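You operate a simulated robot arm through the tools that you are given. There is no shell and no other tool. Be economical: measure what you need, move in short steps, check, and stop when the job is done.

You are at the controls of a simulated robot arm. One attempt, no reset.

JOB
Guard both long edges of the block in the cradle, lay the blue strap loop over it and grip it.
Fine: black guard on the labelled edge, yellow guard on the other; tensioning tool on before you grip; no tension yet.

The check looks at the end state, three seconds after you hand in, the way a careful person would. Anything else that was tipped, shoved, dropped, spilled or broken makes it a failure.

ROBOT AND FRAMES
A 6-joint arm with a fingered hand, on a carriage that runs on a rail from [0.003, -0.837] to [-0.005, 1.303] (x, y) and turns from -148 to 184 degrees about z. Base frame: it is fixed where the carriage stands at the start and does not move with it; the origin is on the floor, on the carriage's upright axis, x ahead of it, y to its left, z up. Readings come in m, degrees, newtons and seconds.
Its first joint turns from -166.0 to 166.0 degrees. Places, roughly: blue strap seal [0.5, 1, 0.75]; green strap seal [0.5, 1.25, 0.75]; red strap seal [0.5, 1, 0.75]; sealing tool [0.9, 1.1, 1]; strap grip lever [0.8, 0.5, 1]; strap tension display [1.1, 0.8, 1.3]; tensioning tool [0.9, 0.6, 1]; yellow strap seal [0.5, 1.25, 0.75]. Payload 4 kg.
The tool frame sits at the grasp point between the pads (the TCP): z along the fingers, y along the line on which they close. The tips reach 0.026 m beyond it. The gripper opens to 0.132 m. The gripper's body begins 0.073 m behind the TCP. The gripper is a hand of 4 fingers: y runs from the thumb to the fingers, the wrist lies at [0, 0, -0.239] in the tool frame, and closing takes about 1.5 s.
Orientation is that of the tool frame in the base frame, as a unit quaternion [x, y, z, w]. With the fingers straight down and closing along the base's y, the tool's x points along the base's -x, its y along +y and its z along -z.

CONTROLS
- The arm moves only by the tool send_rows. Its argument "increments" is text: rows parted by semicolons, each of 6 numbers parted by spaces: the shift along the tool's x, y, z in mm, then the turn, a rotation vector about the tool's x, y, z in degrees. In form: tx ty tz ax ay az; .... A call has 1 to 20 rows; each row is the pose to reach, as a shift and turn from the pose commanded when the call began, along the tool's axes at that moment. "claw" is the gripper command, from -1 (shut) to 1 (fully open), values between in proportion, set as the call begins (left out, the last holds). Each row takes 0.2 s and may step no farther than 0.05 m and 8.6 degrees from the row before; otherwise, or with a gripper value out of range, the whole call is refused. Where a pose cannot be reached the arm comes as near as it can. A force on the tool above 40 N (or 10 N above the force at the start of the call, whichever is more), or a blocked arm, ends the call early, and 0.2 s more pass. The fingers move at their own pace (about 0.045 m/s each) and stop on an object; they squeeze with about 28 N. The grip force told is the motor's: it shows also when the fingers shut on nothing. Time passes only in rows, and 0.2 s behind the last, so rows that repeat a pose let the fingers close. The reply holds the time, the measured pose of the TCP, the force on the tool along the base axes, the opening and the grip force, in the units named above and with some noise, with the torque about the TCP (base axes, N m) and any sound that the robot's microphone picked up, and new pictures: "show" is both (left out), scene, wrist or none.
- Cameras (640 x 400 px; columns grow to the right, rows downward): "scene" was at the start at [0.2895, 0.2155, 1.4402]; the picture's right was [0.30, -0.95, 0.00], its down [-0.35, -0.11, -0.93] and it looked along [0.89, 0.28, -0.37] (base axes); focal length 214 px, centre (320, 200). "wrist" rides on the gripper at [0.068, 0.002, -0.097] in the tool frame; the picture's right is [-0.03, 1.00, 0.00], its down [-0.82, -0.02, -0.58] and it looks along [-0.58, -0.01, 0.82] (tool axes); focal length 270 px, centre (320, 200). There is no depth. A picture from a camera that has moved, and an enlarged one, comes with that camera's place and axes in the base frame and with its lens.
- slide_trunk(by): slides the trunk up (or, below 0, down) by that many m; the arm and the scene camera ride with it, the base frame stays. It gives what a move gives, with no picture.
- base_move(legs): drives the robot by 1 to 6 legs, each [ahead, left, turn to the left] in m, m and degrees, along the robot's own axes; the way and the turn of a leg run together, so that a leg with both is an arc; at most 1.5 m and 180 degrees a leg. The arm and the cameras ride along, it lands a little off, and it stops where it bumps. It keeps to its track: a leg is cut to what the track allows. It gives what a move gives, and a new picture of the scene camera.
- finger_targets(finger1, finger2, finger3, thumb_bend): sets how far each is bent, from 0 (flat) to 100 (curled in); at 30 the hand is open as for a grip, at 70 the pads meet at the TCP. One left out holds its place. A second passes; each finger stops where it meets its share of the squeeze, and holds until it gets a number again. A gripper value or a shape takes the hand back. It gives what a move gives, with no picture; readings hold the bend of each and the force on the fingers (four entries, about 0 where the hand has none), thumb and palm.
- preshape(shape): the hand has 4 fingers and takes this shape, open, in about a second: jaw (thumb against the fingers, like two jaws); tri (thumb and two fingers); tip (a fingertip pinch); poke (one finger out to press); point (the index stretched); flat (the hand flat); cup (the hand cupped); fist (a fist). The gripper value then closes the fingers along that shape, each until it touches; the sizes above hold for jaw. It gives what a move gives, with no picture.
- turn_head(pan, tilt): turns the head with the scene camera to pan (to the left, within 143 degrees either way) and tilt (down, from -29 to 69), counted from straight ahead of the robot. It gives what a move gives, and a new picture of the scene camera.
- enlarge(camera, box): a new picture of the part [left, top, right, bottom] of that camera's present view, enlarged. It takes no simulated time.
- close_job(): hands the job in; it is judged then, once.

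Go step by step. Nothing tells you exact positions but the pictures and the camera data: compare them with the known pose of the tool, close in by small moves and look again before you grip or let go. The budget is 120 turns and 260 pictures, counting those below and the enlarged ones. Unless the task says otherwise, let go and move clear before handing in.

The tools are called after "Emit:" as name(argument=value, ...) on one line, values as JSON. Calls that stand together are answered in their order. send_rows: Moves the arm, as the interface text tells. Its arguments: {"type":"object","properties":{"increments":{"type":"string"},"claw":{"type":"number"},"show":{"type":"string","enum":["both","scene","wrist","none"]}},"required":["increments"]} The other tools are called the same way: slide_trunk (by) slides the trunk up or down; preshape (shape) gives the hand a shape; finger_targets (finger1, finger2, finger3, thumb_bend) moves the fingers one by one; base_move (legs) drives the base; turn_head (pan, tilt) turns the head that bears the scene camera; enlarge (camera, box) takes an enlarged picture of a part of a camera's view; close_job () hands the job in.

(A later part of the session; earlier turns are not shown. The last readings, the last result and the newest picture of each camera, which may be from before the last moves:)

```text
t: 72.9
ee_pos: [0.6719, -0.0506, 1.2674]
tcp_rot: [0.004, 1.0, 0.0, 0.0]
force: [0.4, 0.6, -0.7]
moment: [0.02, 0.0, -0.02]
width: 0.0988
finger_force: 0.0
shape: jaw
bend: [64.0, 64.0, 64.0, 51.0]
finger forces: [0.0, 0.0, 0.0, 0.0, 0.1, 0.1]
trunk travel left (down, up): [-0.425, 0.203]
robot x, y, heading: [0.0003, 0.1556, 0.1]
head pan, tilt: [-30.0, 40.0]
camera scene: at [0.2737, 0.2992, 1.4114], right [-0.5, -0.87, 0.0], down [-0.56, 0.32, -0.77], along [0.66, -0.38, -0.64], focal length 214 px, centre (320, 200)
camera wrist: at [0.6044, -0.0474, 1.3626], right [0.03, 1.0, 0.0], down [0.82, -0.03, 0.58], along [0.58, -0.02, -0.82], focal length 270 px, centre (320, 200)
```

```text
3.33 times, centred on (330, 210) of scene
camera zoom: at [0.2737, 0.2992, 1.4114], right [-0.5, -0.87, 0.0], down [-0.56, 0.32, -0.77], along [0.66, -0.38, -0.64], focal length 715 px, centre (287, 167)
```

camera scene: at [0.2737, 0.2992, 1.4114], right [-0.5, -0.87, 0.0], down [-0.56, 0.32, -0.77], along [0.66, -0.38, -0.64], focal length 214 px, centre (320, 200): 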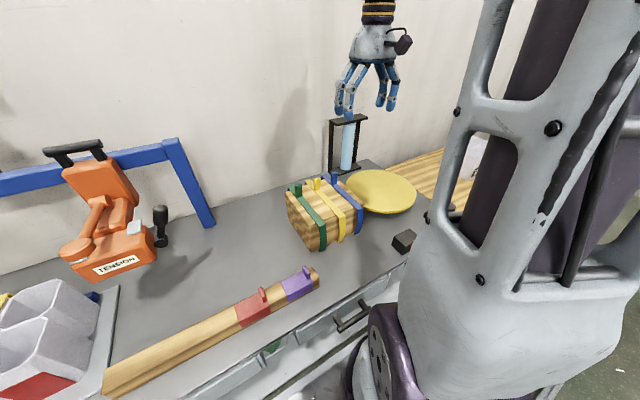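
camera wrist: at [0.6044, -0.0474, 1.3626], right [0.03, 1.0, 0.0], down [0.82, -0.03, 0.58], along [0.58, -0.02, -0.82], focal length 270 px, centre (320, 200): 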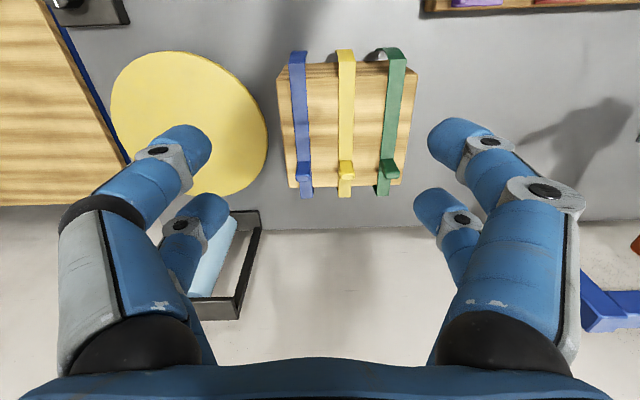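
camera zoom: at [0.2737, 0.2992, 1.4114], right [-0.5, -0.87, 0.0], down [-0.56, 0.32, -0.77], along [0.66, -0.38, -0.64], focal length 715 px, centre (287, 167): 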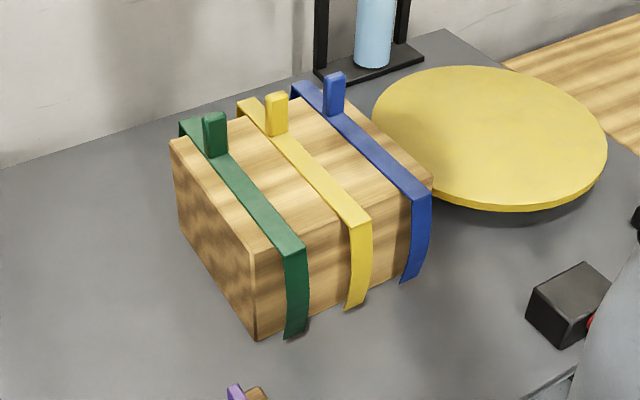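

The blue strap is an inverted U across x with an upright tab at about (0.83, −0.08), thin in x. I rotate the hand 90° so it closes along x and come above, offset so one finger pair meets the tab.

Emit:
send_rows(increments="0 0 0 0 0 8.5;0 0 0 0 0 17;0 0 0 0 0 25.5;0 0 0 0 0 34;0 0 0 0 0 42.5;0 0 0 0 0 51;0 0 0 0 0 59.5;0 0 0 0 0 68;0 0 0 0 0 76.5;0 0 0 0 0 85;0 0 0 0 0 90.5;0 0 0 0 0 90.5", show="none", claw=0)

Emit:
send_rows(increments="-10 40 10 0 0 0;-20 80 20 0 0 0;-30 120 40 0 0 0;-40 155 80 0 0 0;-48 158 120 0 0 0;-48 158 160 0 0 0;-48 158 190 0 0 0;-48 158 190 0 0 0", show="both")

Emit:
enlarge(camera="wrist", box=[200, 20, 480, 240])

Emit:
enlarge(camera="scene", box=[260, 150, 400, 270])

```text
t: 75.5
ee_pos: [0.6724, -0.0492, 1.2682]
tcp_rot: [0.713, 0.701, 0.0, 0.0]
force: [-0.4, 0.5, 1.1]
moment: [0.02, -0.01, -0.02]
width: 0.0666
finger_force: 0.0
shape: jaw
bend: [73.0, 73.0, 73.0, 70.0]
finger forces: [0.1, 0.0, 0.0, 0.0, 0.0, 0.0]
trunk travel left (down, up): [-0.425, 0.203]
robot x, y, heading: [-0.0015, 0.1583, 0.0]
head pan, tilt: [-30.0, 40.0]
```

```text
refused: row 4 steps farther than a row can; nothing moved
```

```text
1.82 times, centred on (340, 130) of wrist
camera zoom: at [0.6759, 0.0192, 1.3633], right [1.0, -0.04, 0.0], down [-0.03, -0.82, 0.58], along [-0.02, -0.58, -0.82], focal length 491 px, centre (284, 327)
```

zoom: 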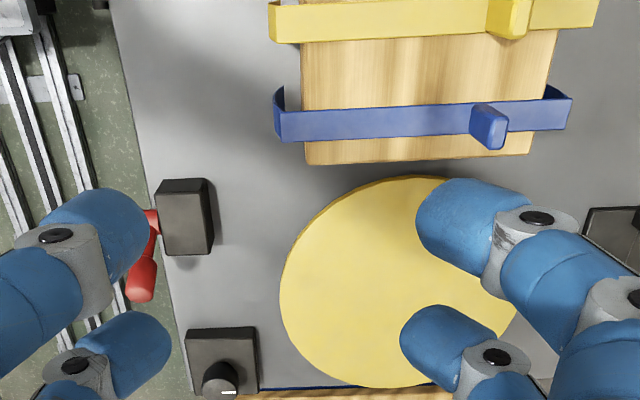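

```text
3.33 times, centred on (330, 210) of scene
camera zoom: at [0.2737, 0.2992, 1.4114], right [-0.5, -0.87, 0.0], down [-0.56, 0.32, -0.77], along [0.66, -0.38, -0.64], focal length 715 px, centre (287, 167)
```

zoom: 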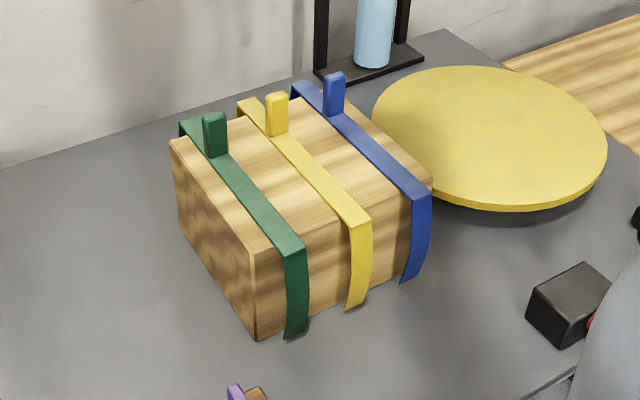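

Emit:
send_rows(increments="-10 40 0 0 0 0;-20 80 0 0 0 0;-30 120 0 0 0 0;-40 155 0 0 0 -1;-48 157 45 0 0 -1;-48 157 90 0 0 -1;-48 157 135 0 0 -1;-48 157 180 0 0 -1;-48 157 220 0 0 -1;-48 157 220 0 0 -1", show="both")

Emit:
enlarge(camera="wrist", box=[180, 20, 460, 240])

Emit:
enlarge(camera="scene", box=[260, 130, 400, 250])

```text
t: 77.7
ee_pos: [0.8284, -0.1019, 1.0478]
tcp_rot: [0.707, 0.707, -0.001, 0.0]
force: [-0.6, -0.3, 0.5]
moment: [-0.01, 0.0, -0.01]
width: 0.0664
finger_force: 0.1
shape: jaw
bend: [73.0, 73.0, 73.0, 70.0]
finger forces: [0.0, 0.0, 0.1, 0.0, 0.0, 0.0]
trunk travel left (down, up): [-0.425, 0.203]
robot x, y, heading: [-0.0026, 0.1515, -0.2]
head pan, tilt: [-30.0, 40.0]
camera scene: at [0.2737, 0.2992, 1.4114], right [-0.5, -0.87, 0.0], down [-0.56, 0.32, -0.77], along [0.66, -0.38, -0.64], focal length 214 px, centre (320, 200)
camera wrist: at [0.8294, -0.033, 1.1422], right [1.0, -0.02, 0.0], down [-0.02, -0.82, 0.58], along [-0.01, -0.58, -0.82], focal length 270 px, centre (320, 200)
```

scene: 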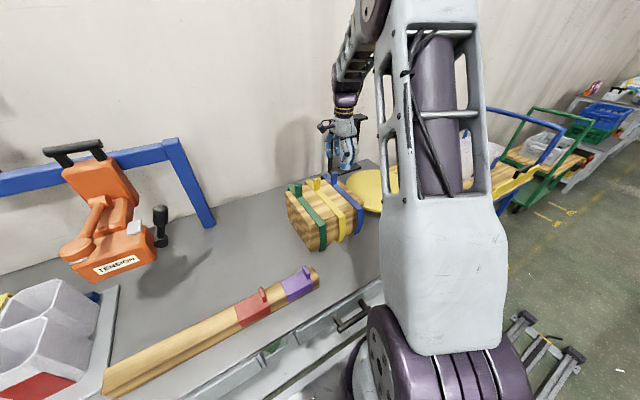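
wrist: 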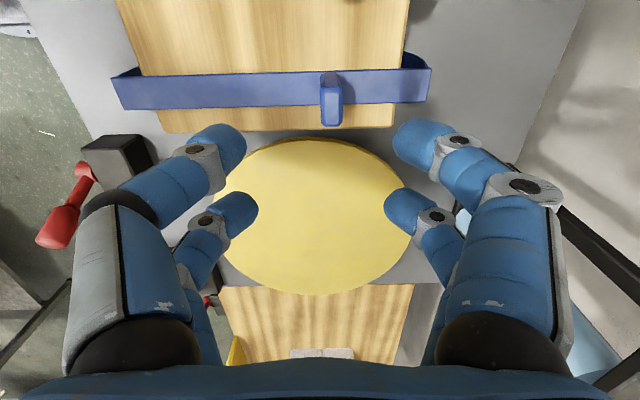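

```text
1.82 times, centred on (320, 130) of wrist
camera zoom: at [0.8294, -0.033, 1.1422], right [1.0, -0.02, 0.0], down [-0.02, -0.82, 0.58], along [-0.01, -0.58, -0.82], focal length 491 px, centre (320, 327)
```

zoom: 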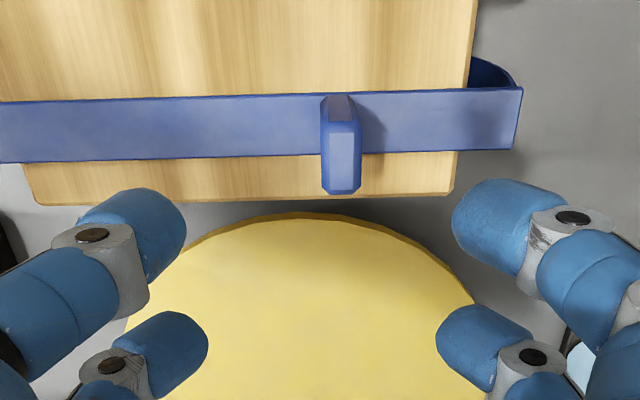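

```text
3.33 times, centred on (330, 190) of scene
camera zoom: at [0.2737, 0.2992, 1.4114], right [-0.5, -0.87, 0.0], down [-0.56, 0.32, -0.77], along [0.66, -0.38, -0.64], focal length 715 px, centre (287, 233)
```

zoom: 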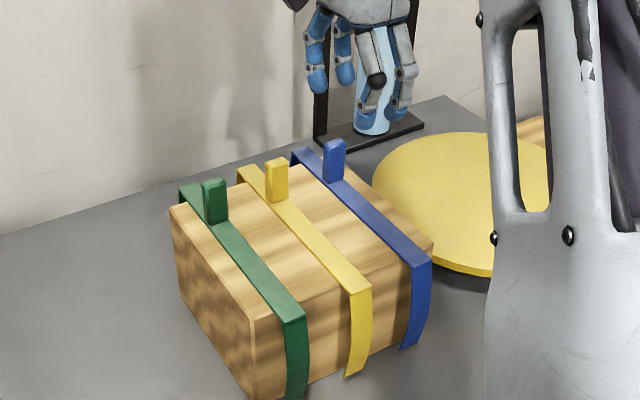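

Emit:
send_rows(increments="2 7 30 0 0 0;2 7 55 0 0 0;2 7 70 0 0 0;2 7 70 0 0 0", claw=-0.2, show="wrist")

Emit:
enlarge(camera="wrist", box=[200, 60, 440, 260])

Emit:
enlarge(camera="scene", box=[290, 140, 390, 240])

```text
t: 78.7
ee_pos: [0.8351, -0.0986, 0.9791]
tcp_rot: [0.706, 0.708, 0.0, 0.0]
force: [-0.1, 0.4, 0.0]
moment: [0.02, 0.02, -0.02]
width: 0.053
finger_force: 0.0
shape: jaw
bend: [73.0, 73.0, 73.0, 70.0]
finger forces: [0.0, 0.1, 0.0, 0.0, 0.0, 0.1]
trunk travel left (down, up): [-0.425, 0.203]
robot x, y, heading: [0.0006, 0.1551, -0.0]
head pan, tilt: [-30.0, 40.0]
camera wrist: at [0.8372, -0.0298, 1.0732], right [1.0, -0.02, 0.0], down [-0.02, -0.82, 0.58], along [-0.01, -0.58, -0.82], focal length 270 px, centre (320, 200)
```

wrist: 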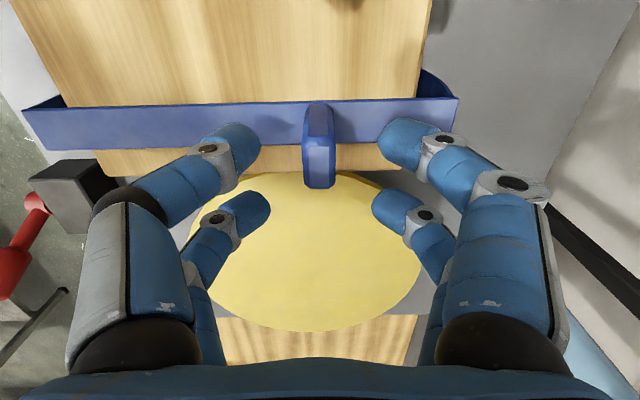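

```text
2.00 times, centred on (320, 160) of wrist
camera zoom: at [0.8372, -0.0298, 1.0732], right [1.0, -0.02, 0.0], down [-0.02, -0.82, 0.58], along [-0.01, -0.58, -0.82], focal length 541 px, centre (320, 280)
```

zoom: 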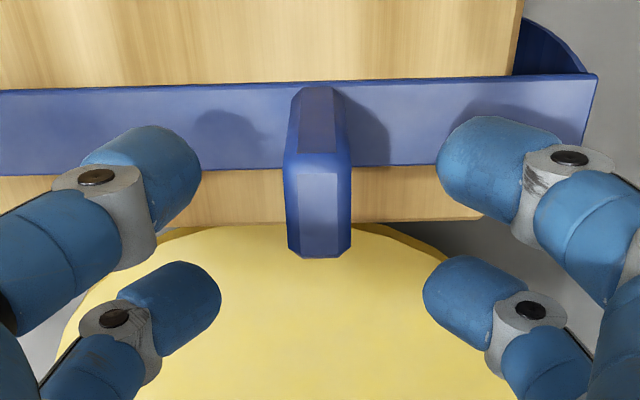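

```text
4.00 times, centred on (340, 190) of scene
camera zoom: at [0.2737, 0.2992, 1.4114], right [-0.5, -0.87, 0.0], down [-0.56, 0.32, -0.77], along [0.66, -0.38, -0.64], focal length 858 px, centre (240, 240)
```

zoom: 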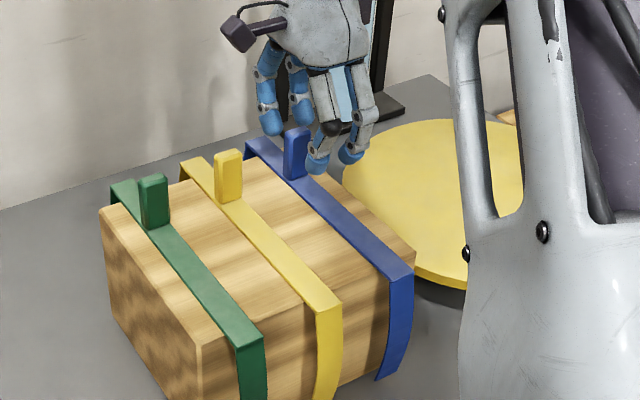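

Aligned with the near finger pair on the tab. I lower 9 mm and close.

Emit:
send_rows(increments="0 0 5 0 0 0;0 0 10 0 0 0;0 0 10 0 0 0", show="none")

Emit:
send_rows(increments="0 0 0 0 0 0;0 0 0 0 0 0;0 0 0 0 0 0;0 0 0 0 0 0;0 0 0 0 0 0;0 0 0 0 0 0", claw=-1, show="wrist")

```text
t: 79.5
ee_pos: [0.8348, -0.0972, 0.9668]
tcp_rot: [0.706, 0.708, 0.001, 0.0]
force: [0.5, -0.2, 0.7]
moment: [-0.02, 0.03, -0.01]
width: 0.0529
finger_force: 0.1
shape: jaw
bend: [73.0, 73.0, 73.0, 70.0]
finger forces: [0.0, 0.1, 0.0, 0.0, 0.0, 0.0]
trunk travel left (down, up): [-0.425, 0.203]
robot x, y, heading: [0.0038, 0.1529, -0.0]
head pan, tilt: [-30.0, 40.0]
```

```text
t: 80.9
ee_pos: [0.8356, -0.0974, 0.9686]
tcp_rot: [0.706, 0.708, 0.0, -0.001]
force: [0.7, 0.6, 1.0]
moment: [-0.04, -0.03, -0.01]
width: 0.0013
finger_force: 28.2
shape: jaw
bend: [72.0, 61.0, 61.0, 70.0]
finger forces: [24.7, 0.1, 0.0, 0.1, 24.7, 0.0]
trunk travel left (down, up): [-0.425, 0.203]
robot x, y, heading: [0.0039, 0.1506, 0.1]
head pan, tilt: [-30.0, 40.0]
camera wrist: at [0.8371, -0.0287, 1.0625], right [1.0, -0.02, 0.0], down [-0.02, -0.82, 0.58], along [-0.01, -0.58, -0.82], focal length 270 px, centre (320, 200)
```

wrist: 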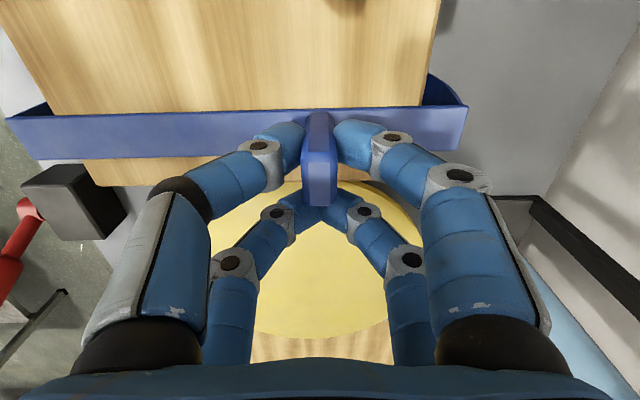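

Finger 1 and thumb hold the tab. Lifting slowly.

Emit:
send_rows(increments="0 0 -10 0 0 0;0 0 -25 0 0 0;0 0 -50 0 0 0;0 0 -80 0 0 0;0 0 -110 0 0 0;0 0 -140 0 0 0;0 0 -170 0 0 0;0 0 -170 0 0 0", show="both")

Emit:
enlarge(camera="scene", box=[280, 100, 400, 240])

```text
t: 82.7
ee_pos: [0.8364, -0.0986, 1.1385]
tcp_rot: [0.706, 0.708, -0.001, -0.001]
force: [-0.3, 0.6, -0.6]
moment: [-0.02, 0.01, -0.03]
width: 0.0015
finger_force: 28.2
shape: jaw
bend: [72.0, 61.0, 61.0, 70.0]
finger forces: [24.8, 0.1, 0.0, 0.0, 24.8, 0.0]
trunk travel left (down, up): [-0.425, 0.203]
robot x, y, heading: [-0.0001, 0.1547, 0.0]
head pan, tilt: [-30.0, 40.0]
camera scene: at [0.2738, 0.2992, 1.4113], right [-0.5, -0.87, 0.0], down [-0.56, 0.32, -0.77], along [0.66, -0.38, -0.64], focal length 214 px, centre (320, 200)
camera wrist: at [0.8377, -0.0291, 1.233], right [1.0, -0.02, 0.0], down [-0.02, -0.82, 0.58], along [-0.01, -0.58, -0.82], focal length 270 px, centre (320, 200)
```

scene: 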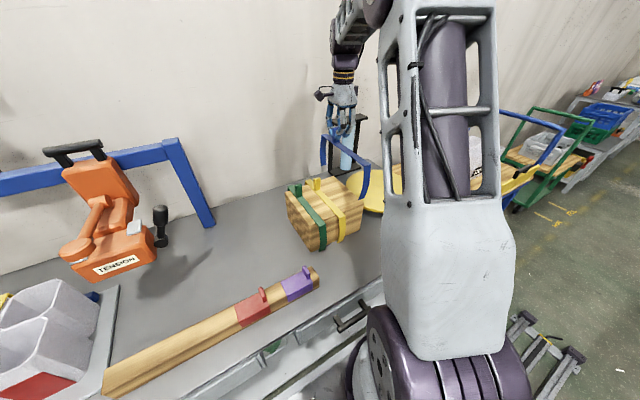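
wrist: 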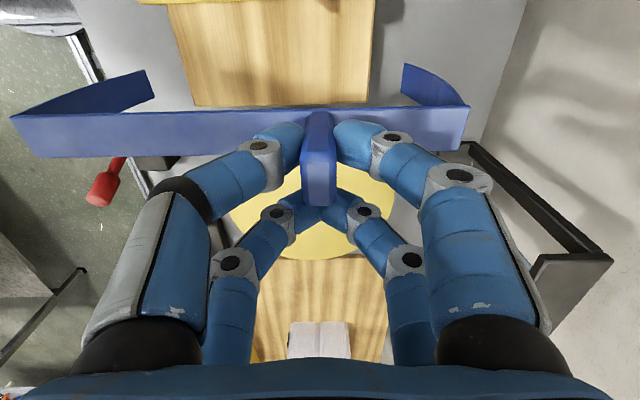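

```text
2.86 times, centred on (340, 170) of scene
camera zoom: at [0.2738, 0.2992, 1.4113], right [-0.5, -0.87, 0.0], down [-0.56, 0.32, -0.77], along [0.66, -0.38, -0.64], focal length 613 px, centre (263, 286)
```

zoom: 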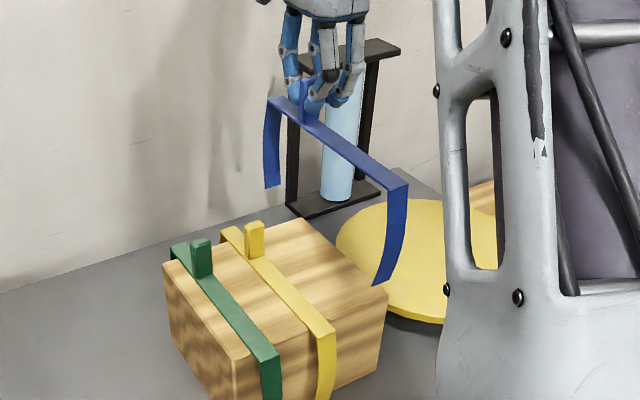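

The strap is held level. I enlarge the wrist view to measure the strap's span relative to the hand.

Emit:
enlarge(camera="wrist", box=[0, 40, 200, 180])

Emit:
enlarge(camera="wrist", box=[300, 40, 500, 180])

Emit:
turn_head(pan=-55, tilt=25)

```text
2.86 times, centred on (100, 110) of wrist
camera zoom: at [0.8377, -0.0291, 1.233], right [1.0, -0.02, 0.0], down [-0.02, -0.82, 0.58], along [-0.01, -0.58, -0.82], focal length 772 px, centre (949, 457)
```

zoom: 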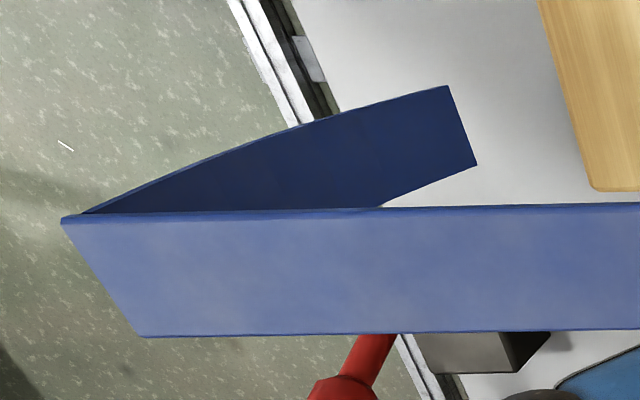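

```text
2.86 times, centred on (400, 110) of wrist
camera zoom: at [0.8377, -0.0291, 1.233], right [1.0, -0.02, 0.0], down [-0.02, -0.82, 0.58], along [-0.01, -0.58, -0.82], focal length 772 px, centre (91, 457)
```

zoom: 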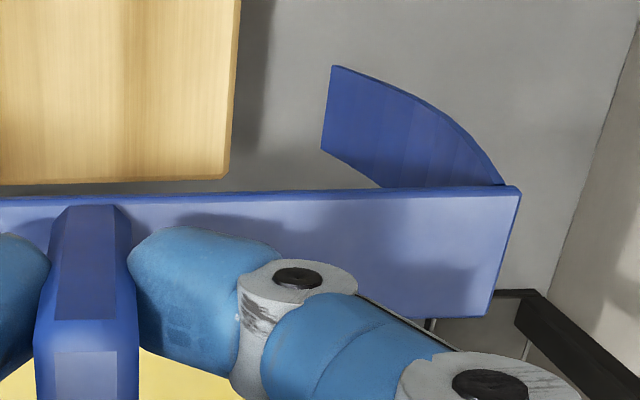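

```text
t: 83.6
ee_pos: [0.8362, -0.0979, 1.1386]
tcp_rot: [0.706, 0.708, 0.0, 0.0]
force: [0.2, 0.3, 0.1]
moment: [-0.02, -0.01, 0.01]
width: 0.0016
finger_force: 28.4
shape: jaw
bend: [72.0, 61.0, 61.0, 70.0]
finger forces: [24.8, 0.0, 0.1, 0.0, 24.9, 0.0]
trunk travel left (down, up): [-0.425, 0.203]
robot x, y, heading: [-0.0062, 0.154, 0.2]
head pan, tilt: [-55.0, 25.0]
camera scene: at [0.253, 0.2663, 1.4346], right [-0.82, -0.57, 0.0], down [-0.24, 0.35, -0.91], along [0.52, -0.74, -0.42], focal length 214 px, centre (320, 200)
```

scene: 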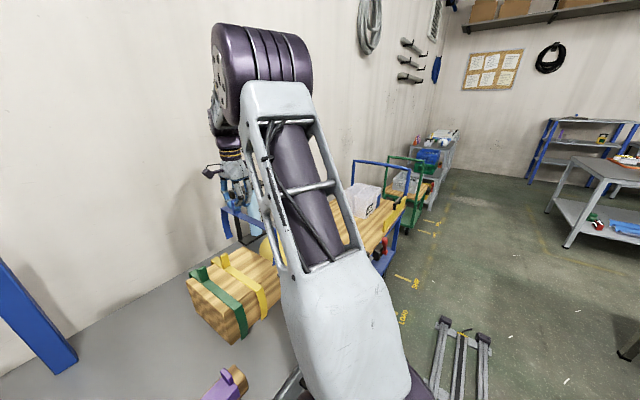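

The strap span is about 0.23 m, legs near vertical, centre ≈40 mm in front of the TCP. I raise, retract and drive back toward the block.

Emit:
send_rows(increments="0 0 -40 0 0 0;0 0 -80 0 0 0;0 0 -120 0 0 0;20 -35 -120 0 0 0;40 -75 -120 0 0 0;60 -115 -120 0 0 0;80 -155 -120 0 0 0;100 -186 -120 0 0 0;100 -186 -120 0 0 0", show="none")

Emit:
base_move(legs=[[0, 0.6, 0]])

Emit:
turn_head(pan=0, tilt=40)

```text
t: 85.6
ee_pos: [0.651, 0.0035, 1.2565]
tcp_rot: [0.706, 0.708, 0.0, 0.001]
force: [1.0, -0.5, -0.2]
moment: [-0.03, 0.02, 0.01]
width: 0.0015
finger_force: 28.5
shape: jaw
bend: [72.0, 61.0, 61.0, 70.0]
finger forces: [24.9, 0.1, 0.1, 0.0, 24.9, 0.0]
trunk travel left (down, up): [-0.425, 0.203]
robot x, y, heading: [-0.004, 0.1525, -0.2]
head pan, tilt: [-55.0, 25.0]
```

```text
t: 89.0
ee_pos: [0.6487, 0.6064, 1.2577]
tcp_rot: [0.707, 0.707, -0.001, 0.0]
force: [0.2, 0.0, -0.5]
moment: [-0.02, 0.01, 0.02]
width: 0.0013
finger_force: 27.8
shape: jaw
bend: [72.0, 61.0, 61.0, 70.0]
finger forces: [26.0, 0.0, 0.0, 0.1, 26.1, 0.0]
trunk travel left (down, up): [-0.425, 0.203]
robot x, y, heading: [-0.0018, 0.7569, -0.2]
head pan, tilt: [-55.0, 25.0]
camera scene: at [0.2505, 0.8691, 1.4347], right [-0.82, -0.57, 0.0], down [-0.24, 0.35, -0.91], along [0.52, -0.74, -0.42], focal length 214 px, centre (320, 200)
```

scene: 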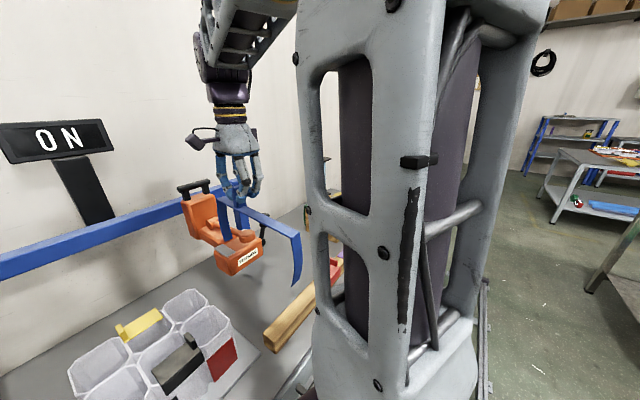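

```text
t: 90.2
ee_pos: [0.6489, 0.6062, 1.2572]
tcp_rot: [0.706, 0.708, 0.0, 0.0]
force: [-0.4, 0.0, -0.4]
moment: [-0.01, -0.03, 0.0]
width: 0.0011
finger_force: 27.8
shape: jaw
bend: [72.0, 61.0, 61.0, 70.0]
finger forces: [26.0, 0.0, 0.0, 0.0, 26.2, 0.1]
trunk travel left (down, up): [-0.425, 0.203]
robot x, y, heading: [-0.0031, 0.7531, 0.2]
head pan, tilt: [0.0, 40.0]
camera scene: at [0.2826, 0.9445, 1.4114], right [0.0, -1.0, 0.0], down [-0.64, 0.0, -0.77], along [0.77, 0.0, -0.64], focal length 214 px, centre (320, 200)
```

scene: 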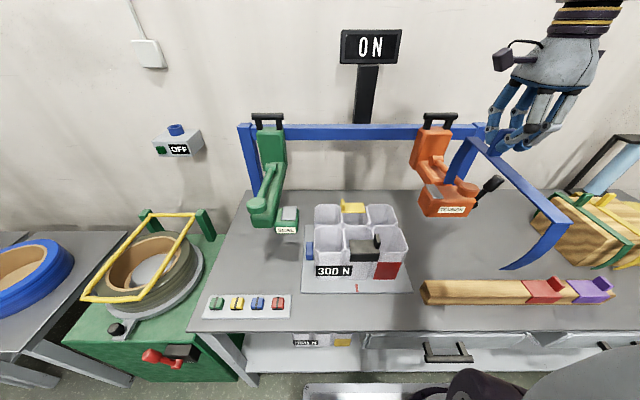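

Emit:
send_rows(increments="45 0 0 0 0 0;90 0 0 0 0 0;135 0 0 0 0 0;180 0 0 0 0 0;211 20 0 0 0 0;211 65 0 0 0 0;211 110 20 0 0 0;211 126 60 0 0 0;211 126 100 0 0 0;211 126 120 0 0 0;211 126 120 0 0 0", show="both")

Emit:
enlarge(camera="scene", box=[280, 120, 440, 300])

Emit:
enlarge(camera="wrist", box=[0, 0, 240, 160])

Emit:
enlarge(camera="wrist", box=[280, 0, 520, 160])

```text
t: 92.6
ee_pos: [0.7741, 0.8178, 1.1371]
tcp_rot: [0.707, 0.707, 0.0, 0.0]
force: [0.3, -0.1, 0.4]
moment: [0.0, -0.03, -0.02]
width: 0.0016
finger_force: 28.1
shape: jaw
bend: [72.0, 61.0, 61.0, 70.0]
finger forces: [25.6, 0.0, 0.0, 0.0, 25.7, 0.0]
trunk travel left (down, up): [-0.425, 0.203]
robot x, y, heading: [-0.0018, 0.7573, -0.0]
head pan, tilt: [0.0, 40.0]
camera scene: at [0.2826, 0.9446, 1.4114], right [0.0, -1.0, 0.0], down [-0.64, 0.0, -0.77], along [0.77, 0.0, -0.64], focal length 214 px, centre (320, 200)
camera wrist: at [0.7763, 0.8855, 1.2315], right [1.0, -0.02, 0.0], down [-0.02, -0.82, 0.58], along [-0.01, -0.58, -0.82], focal length 270 px, centre (320, 200)
```

scene: 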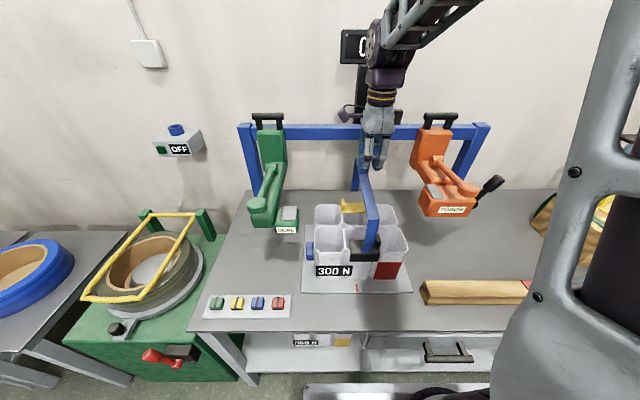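
wrist: 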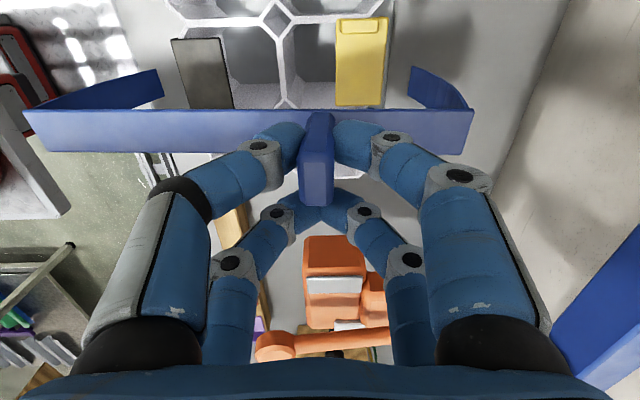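

```text
2.22 times, centred on (360, 210) of scene
camera zoom: at [0.2826, 0.9446, 1.4114], right [0.0, -1.0, 0.0], down [-0.64, 0.0, -0.77], along [0.77, 0.0, -0.64], focal length 477 px, centre (231, 178)
```

zoom: 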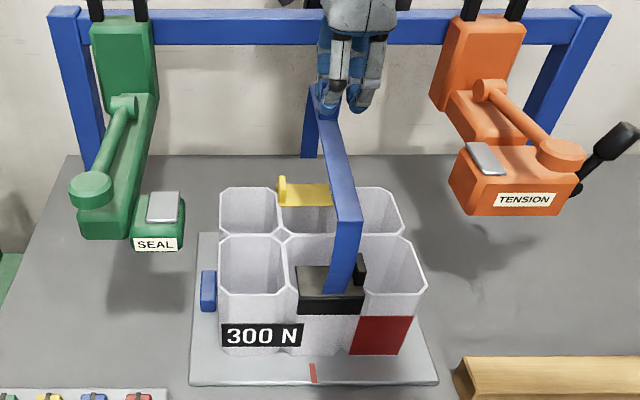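

```text
2.50 times, centred on (120, 80) of wrist
camera zoom: at [0.7763, 0.8855, 1.2315], right [1.0, -0.02, 0.0], down [-0.02, -0.82, 0.58], along [-0.01, -0.58, -0.82], focal length 676 px, centre (820, 500)
```

zoom: 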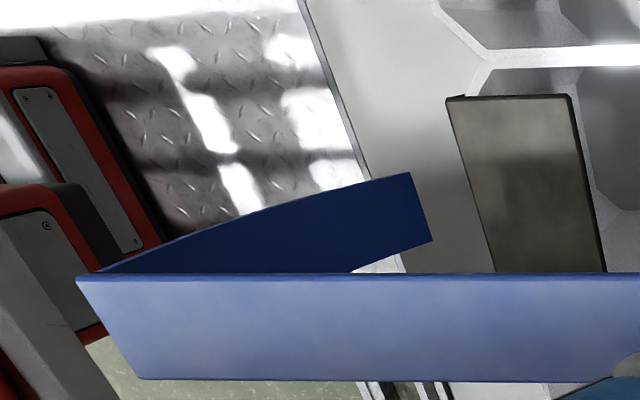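

```text
2.50 times, centred on (400, 80) of wrist
camera zoom: at [0.7763, 0.8855, 1.2315], right [1.0, -0.02, 0.0], down [-0.02, -0.82, 0.58], along [-0.01, -0.58, -0.82], focal length 676 px, centre (120, 500)
```

zoom: 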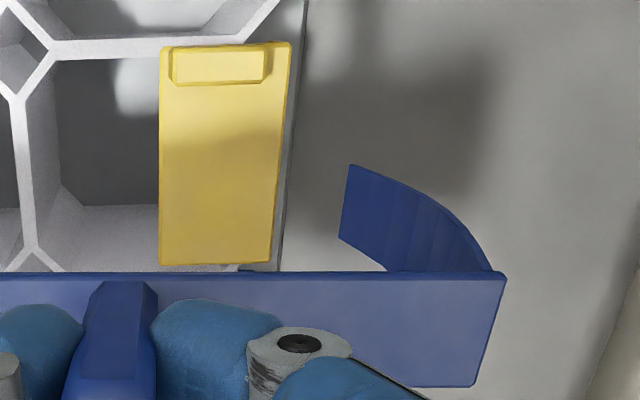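

Strap legs straddle both guards with a margin of roughly 10+ mm each side. I lower until the leg tips are about at guard level and look again.

Emit:
send_rows(increments="0 3 15 0 0 0;0 3 30 0 0 0;0 3 42 0 0 0;0 3 42 0 0 0", show="both")

Emit:
enlarge(camera="scene", box=[290, 150, 430, 300])

Emit:
enlarge(camera="wrist", box=[0, 0, 240, 160])

Emit:
enlarge(camera="wrist", box=[280, 0, 520, 160])

```text
t: 93.6
ee_pos: [0.7775, 0.8172, 1.0949]
tcp_rot: [0.707, 0.707, 0.0, 0.0]
force: [0.3, 0.4, 0.0]
moment: [0.0, -0.01, -0.01]
width: 0.0015
finger_force: 28.0
shape: jaw
bend: [72.0, 61.0, 61.0, 70.0]
finger forces: [25.6, 0.1, 0.0, 0.0, 25.6, 0.0]
trunk travel left (down, up): [-0.425, 0.203]
robot x, y, heading: [-0.0028, 0.7589, 0.0]
head pan, tilt: [0.0, 40.0]
camera scene: at [0.2826, 0.9446, 1.4114], right [0.0, -1.0, 0.0], down [-0.64, 0.0, -0.77], along [0.77, 0.0, -0.64], focal length 214 px, centre (320, 200)
camera wrist: at [0.779, 0.8867, 1.1892], right [1.0, -0.02, 0.0], down [-0.02, -0.82, 0.58], along [-0.01, -0.58, -0.82], focal length 270 px, centre (320, 200)
```

scene: 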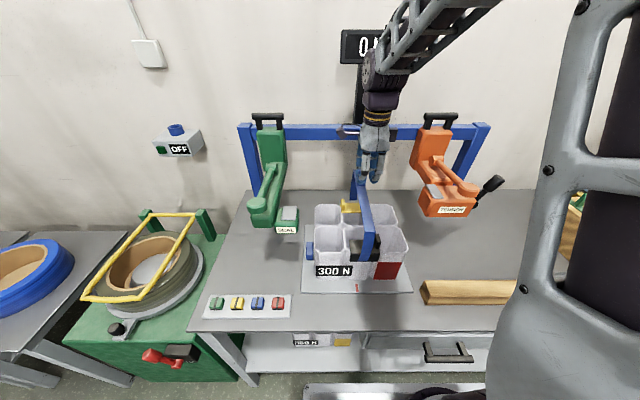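
wrist: 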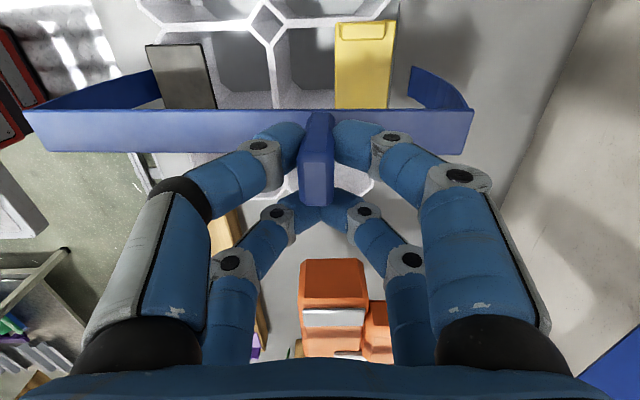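

```text
2.67 times, centred on (360, 225) of scene
camera zoom: at [0.2826, 0.9446, 1.4114], right [0.0, -1.0, 0.0], down [-0.64, 0.0, -0.77], along [0.77, 0.0, -0.64], focal length 572 px, centre (213, 133)
```

zoom: 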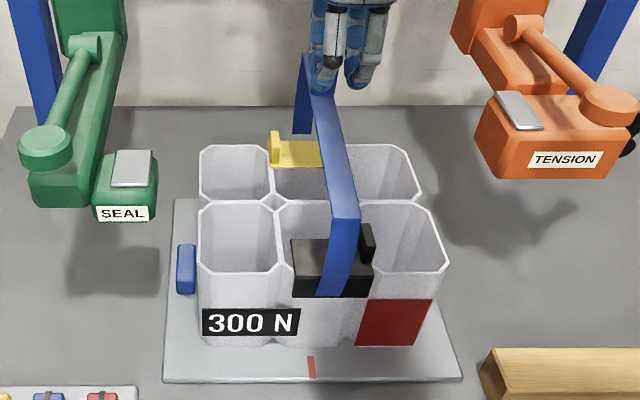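

```text
2.50 times, centred on (120, 80) of wrist
camera zoom: at [0.779, 0.8867, 1.1892], right [1.0, -0.02, 0.0], down [-0.02, -0.82, 0.58], along [-0.01, -0.58, -0.82], focal length 676 px, centre (820, 500)
```

zoom: 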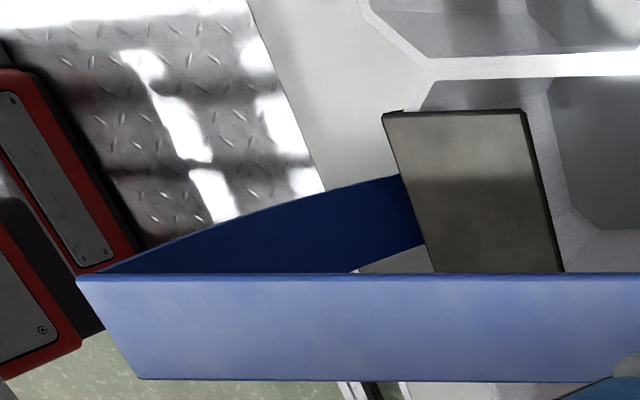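

```text
2.50 times, centred on (400, 80) of wrist
camera zoom: at [0.779, 0.8867, 1.1892], right [1.0, -0.02, 0.0], down [-0.02, -0.82, 0.58], along [-0.01, -0.58, -0.82], focal length 676 px, centre (120, 500)
```

zoom: 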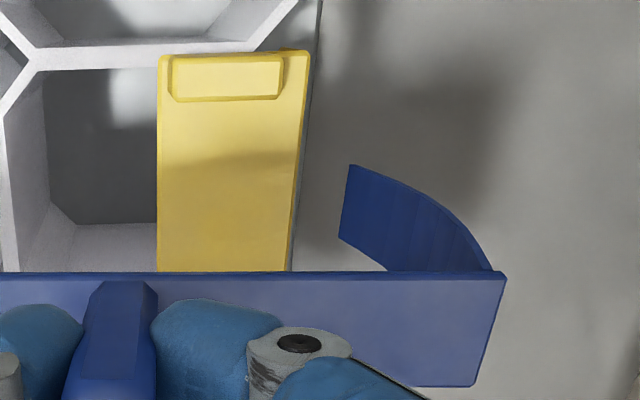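

Both legs are outside the guards with no contact force. I continue lowering slowly.

Emit:
send_rows(increments="0 1 15 0 0 0;0 1 30 0 0 0;0 1 45 0 0 0;0 1 60 0 0 0;0 1 75 0 0 0;0 1 88 0 0 0;0 1 88 0 0 0", show="both")

Emit:
enlarge(camera="scene", box=[290, 150, 430, 300])

Emit:
enlarge(camera="wrist", box=[0, 0, 520, 200])

```text
t: 95.2
ee_pos: [0.7789, 0.8179, 1.0084]
tcp_rot: [0.707, 0.707, 0.0, 0.0]
force: [-1.1, -0.2, -0.6]
moment: [-0.03, 0.01, 0.0]
width: 0.0011
finger_force: 28.0
shape: jaw
bend: [72.0, 61.0, 61.0, 70.0]
finger forces: [25.7, 0.1, 0.0, 0.0, 25.6, 0.0]
trunk travel left (down, up): [-0.425, 0.203]
robot x, y, heading: [-0.0044, 0.7585, -0.1]
head pan, tilt: [0.0, 40.0]
camera scene: at [0.2826, 0.9446, 1.4114], right [0.0, -1.0, 0.0], down [-0.64, 0.0, -0.77], along [0.77, 0.0, -0.64], focal length 214 px, centre (320, 200)
camera wrist: at [0.7802, 0.8862, 1.1028], right [1.0, -0.02, 0.0], down [-0.02, -0.82, 0.58], along [-0.01, -0.58, -0.82], focal length 270 px, centre (320, 200)
```

scene: 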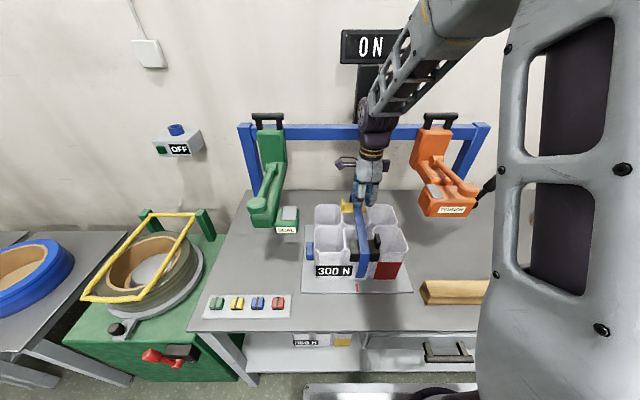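
wrist: 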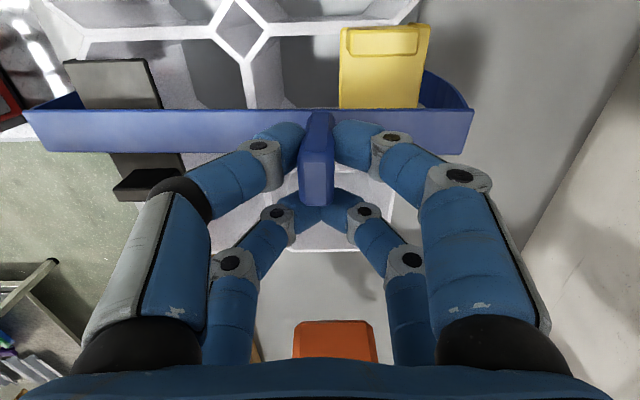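

```text
2.67 times, centred on (360, 225) of scene
camera zoom: at [0.2826, 0.9446, 1.4114], right [0.0, -1.0, 0.0], down [-0.64, 0.0, -0.77], along [0.77, 0.0, -0.64], focal length 572 px, centre (213, 133)
```

zoom: 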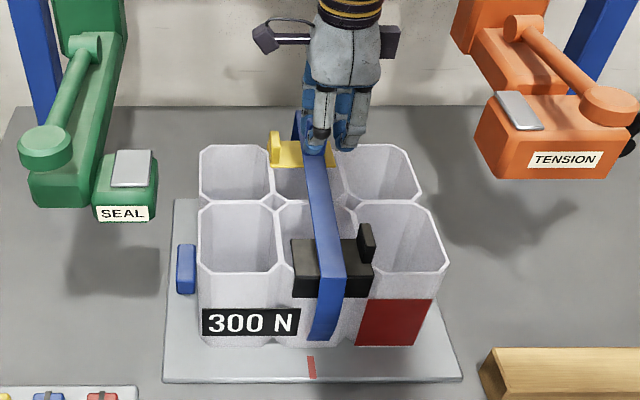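

```text
1.23 times, centred on (260, 100) of wrist
camera zoom: at [0.7802, 0.8862, 1.1028], right [1.0, -0.02, 0.0], down [-0.02, -0.82, 0.58], along [-0.01, -0.58, -0.82], focal length 333 px, centre (394, 323)
```

zoom: 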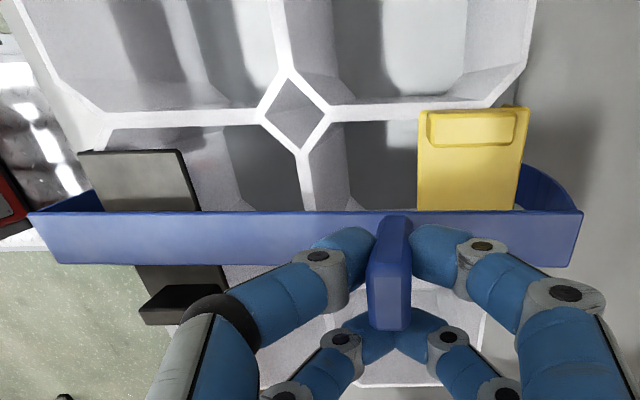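

Emit:
send_rows(increments="0 0 8 0 0 0;0 0 14 0 0 0;0 0 18 0 0 0;0 0 22 0 0 0;0 0 25 0 0 0;0 0 25 0 0 0", show="wrist")

Emit:
enlarge(camera="scene", box=[290, 150, 430, 300])

```text
t: 96.6
ee_pos: [0.7779, 0.8165, 0.9819]
tcp_rot: [0.707, 0.708, 0.0, 0.0]
force: [0.0, 0.3, -0.1]
moment: [0.02, 0.04, -0.01]
width: 0.0016
finger_force: 27.3
shape: jaw
bend: [72.0, 61.0, 61.0, 70.0]
finger forces: [25.8, 0.0, 0.0, 0.1, 25.7, 0.1]
trunk travel left (down, up): [-0.425, 0.203]
robot x, y, heading: [-0.0011, 0.7592, -0.0]
head pan, tilt: [0.0, 40.0]
camera wrist: at [0.7801, 0.8856, 1.0772], right [1.0, -0.02, 0.0], down [-0.02, -0.82, 0.58], along [-0.01, -0.58, -0.82], focal length 270 px, centre (320, 200)
```

wrist: 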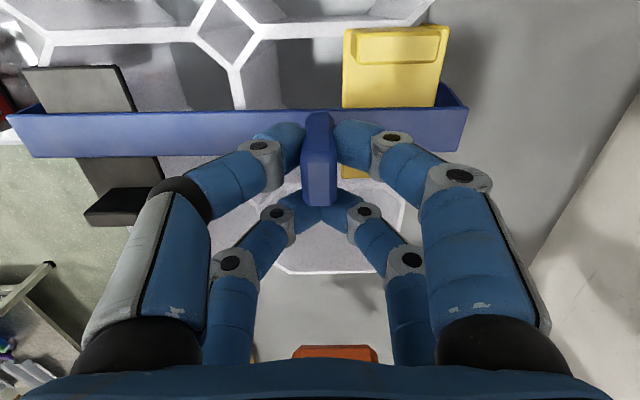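

```text
2.67 times, centred on (360, 225) of scene
camera zoom: at [0.2826, 0.9446, 1.4114], right [0.0, -1.0, 0.0], down [-0.64, 0.0, -0.77], along [0.77, 0.0, -0.64], focal length 572 px, centre (213, 133)
```

zoom: 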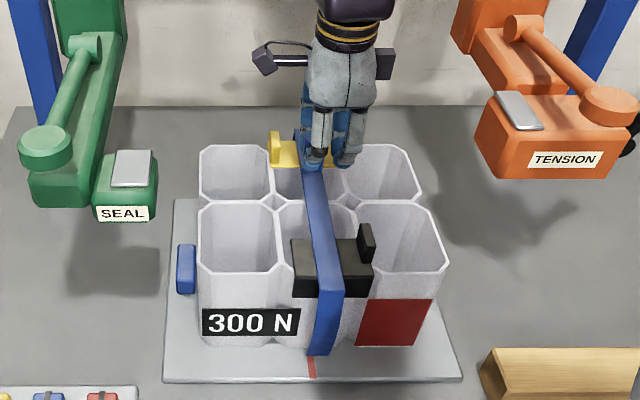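

The strap has settled onto the guards. I release the tab gently.

Emit:
send_rows(increments="0 0 0 0 0 0;0 0 0 0 0 0;0 0 0 0 0 0;0 0 0 0 0 0;0 0 0 0 0 0", claw=-0.3, show="wrist")

Emit:
send_rows(increments="0 0 -20 0 0 0;0 0 -60 0 0 0;0 0 -105 0 0 0;0 0 -150 0 0 0;0 0 -195 0 0 0;0 0 -240 0 0 0;0 0 -250 0 0 0", show="both")

Emit:
enlarge(camera="scene", box=[290, 150, 430, 300])

Emit:
enlarge(camera="wrist", box=[180, 0, 440, 140])

```text
t: 97.8
ee_pos: [0.7789, 0.8176, 0.983]
tcp_rot: [0.706, 0.708, 0.001, 0.0]
force: [0.9, -0.1, 0.1]
moment: [-0.01, -0.01, 0.01]
width: 0.0458
finger_force: 0.1
shape: jaw
bend: [74.0, 74.0, 74.0, 70.0]
finger forces: [0.0, 0.0, 0.1, 0.0, 0.0, 0.1]
trunk travel left (down, up): [-0.425, 0.203]
robot x, y, heading: [-0.0059, 0.7518, -0.1]
head pan, tilt: [0.0, 40.0]
camera wrist: at [0.7801, 0.8856, 1.0774], right [1.0, -0.02, 0.0], down [-0.02, -0.82, 0.58], along [-0.01, -0.58, -0.82], focal length 270 px, centre (320, 200)
```

wrist: 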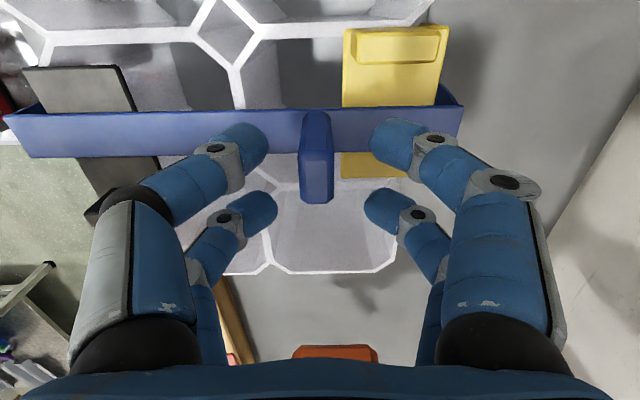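

```text
t: 99.4
ee_pos: [0.7775, 0.8166, 1.2332]
tcp_rot: [0.706, 0.708, 0.0, 0.0]
force: [-1.4, -0.2, 0.3]
moment: [-0.02, 0.04, 0.02]
width: 0.0458
finger_force: 0.1
shape: jaw
bend: [74.0, 74.0, 74.0, 70.0]
finger forces: [0.0, 0.0, 0.1, 0.1, 0.0, 0.0]
trunk travel left (down, up): [-0.425, 0.203]
robot x, y, heading: [-0.0007, 0.7582, -0.0]
head pan, tilt: [0.0, 40.0]
camera scene: at [0.2827, 0.9446, 1.4113], right [0.0, -1.0, 0.0], down [-0.64, 0.0, -0.77], along [0.77, 0.0, -0.64], focal length 214 px, centre (320, 200)
camera wrist: at [0.7798, 0.8849, 1.3282], right [1.0, -0.02, 0.0], down [-0.02, -0.82, 0.58], along [-0.01, -0.58, -0.82], focal length 270 px, centre (320, 200)
```

scene: 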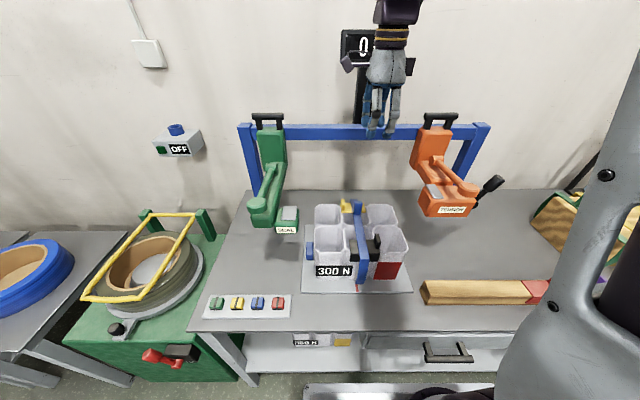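
wrist: 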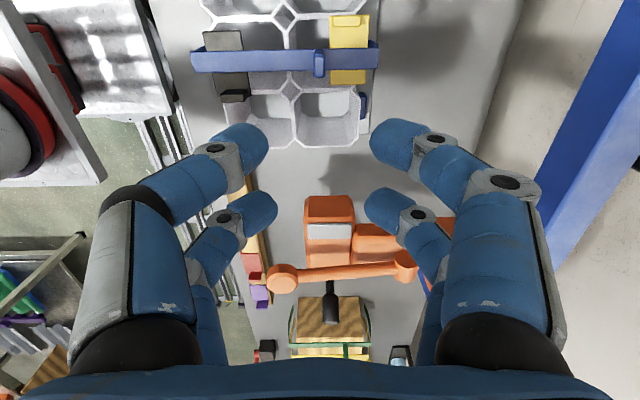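

```text
2.67 times, centred on (360, 225) of scene
camera zoom: at [0.2827, 0.9446, 1.4113], right [0.0, -1.0, 0.0], down [-0.64, 0.0, -0.77], along [0.77, 0.0, -0.64], focal length 572 px, centre (213, 133)
```

zoom: 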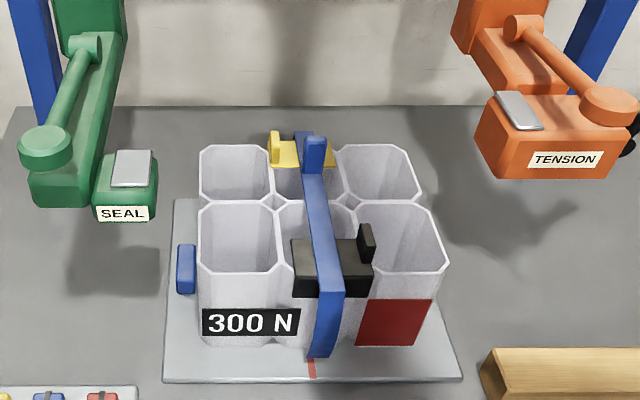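

```text
2.46 times, centred on (310, 70) of wrist
camera zoom: at [0.7798, 0.8849, 1.3282], right [1.0, -0.02, 0.0], down [-0.02, -0.82, 0.58], along [-0.01, -0.58, -0.82], focal length 665 px, centre (345, 520)
```

zoom: 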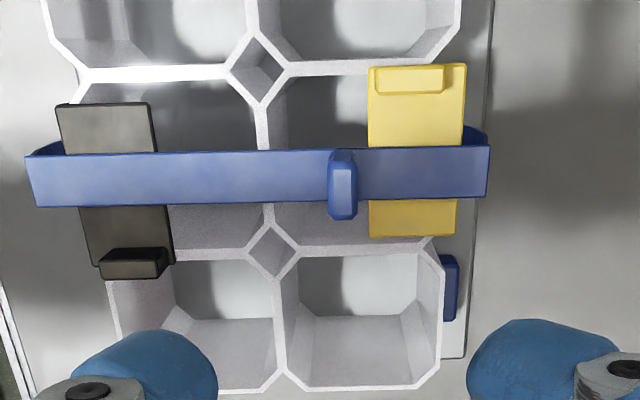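

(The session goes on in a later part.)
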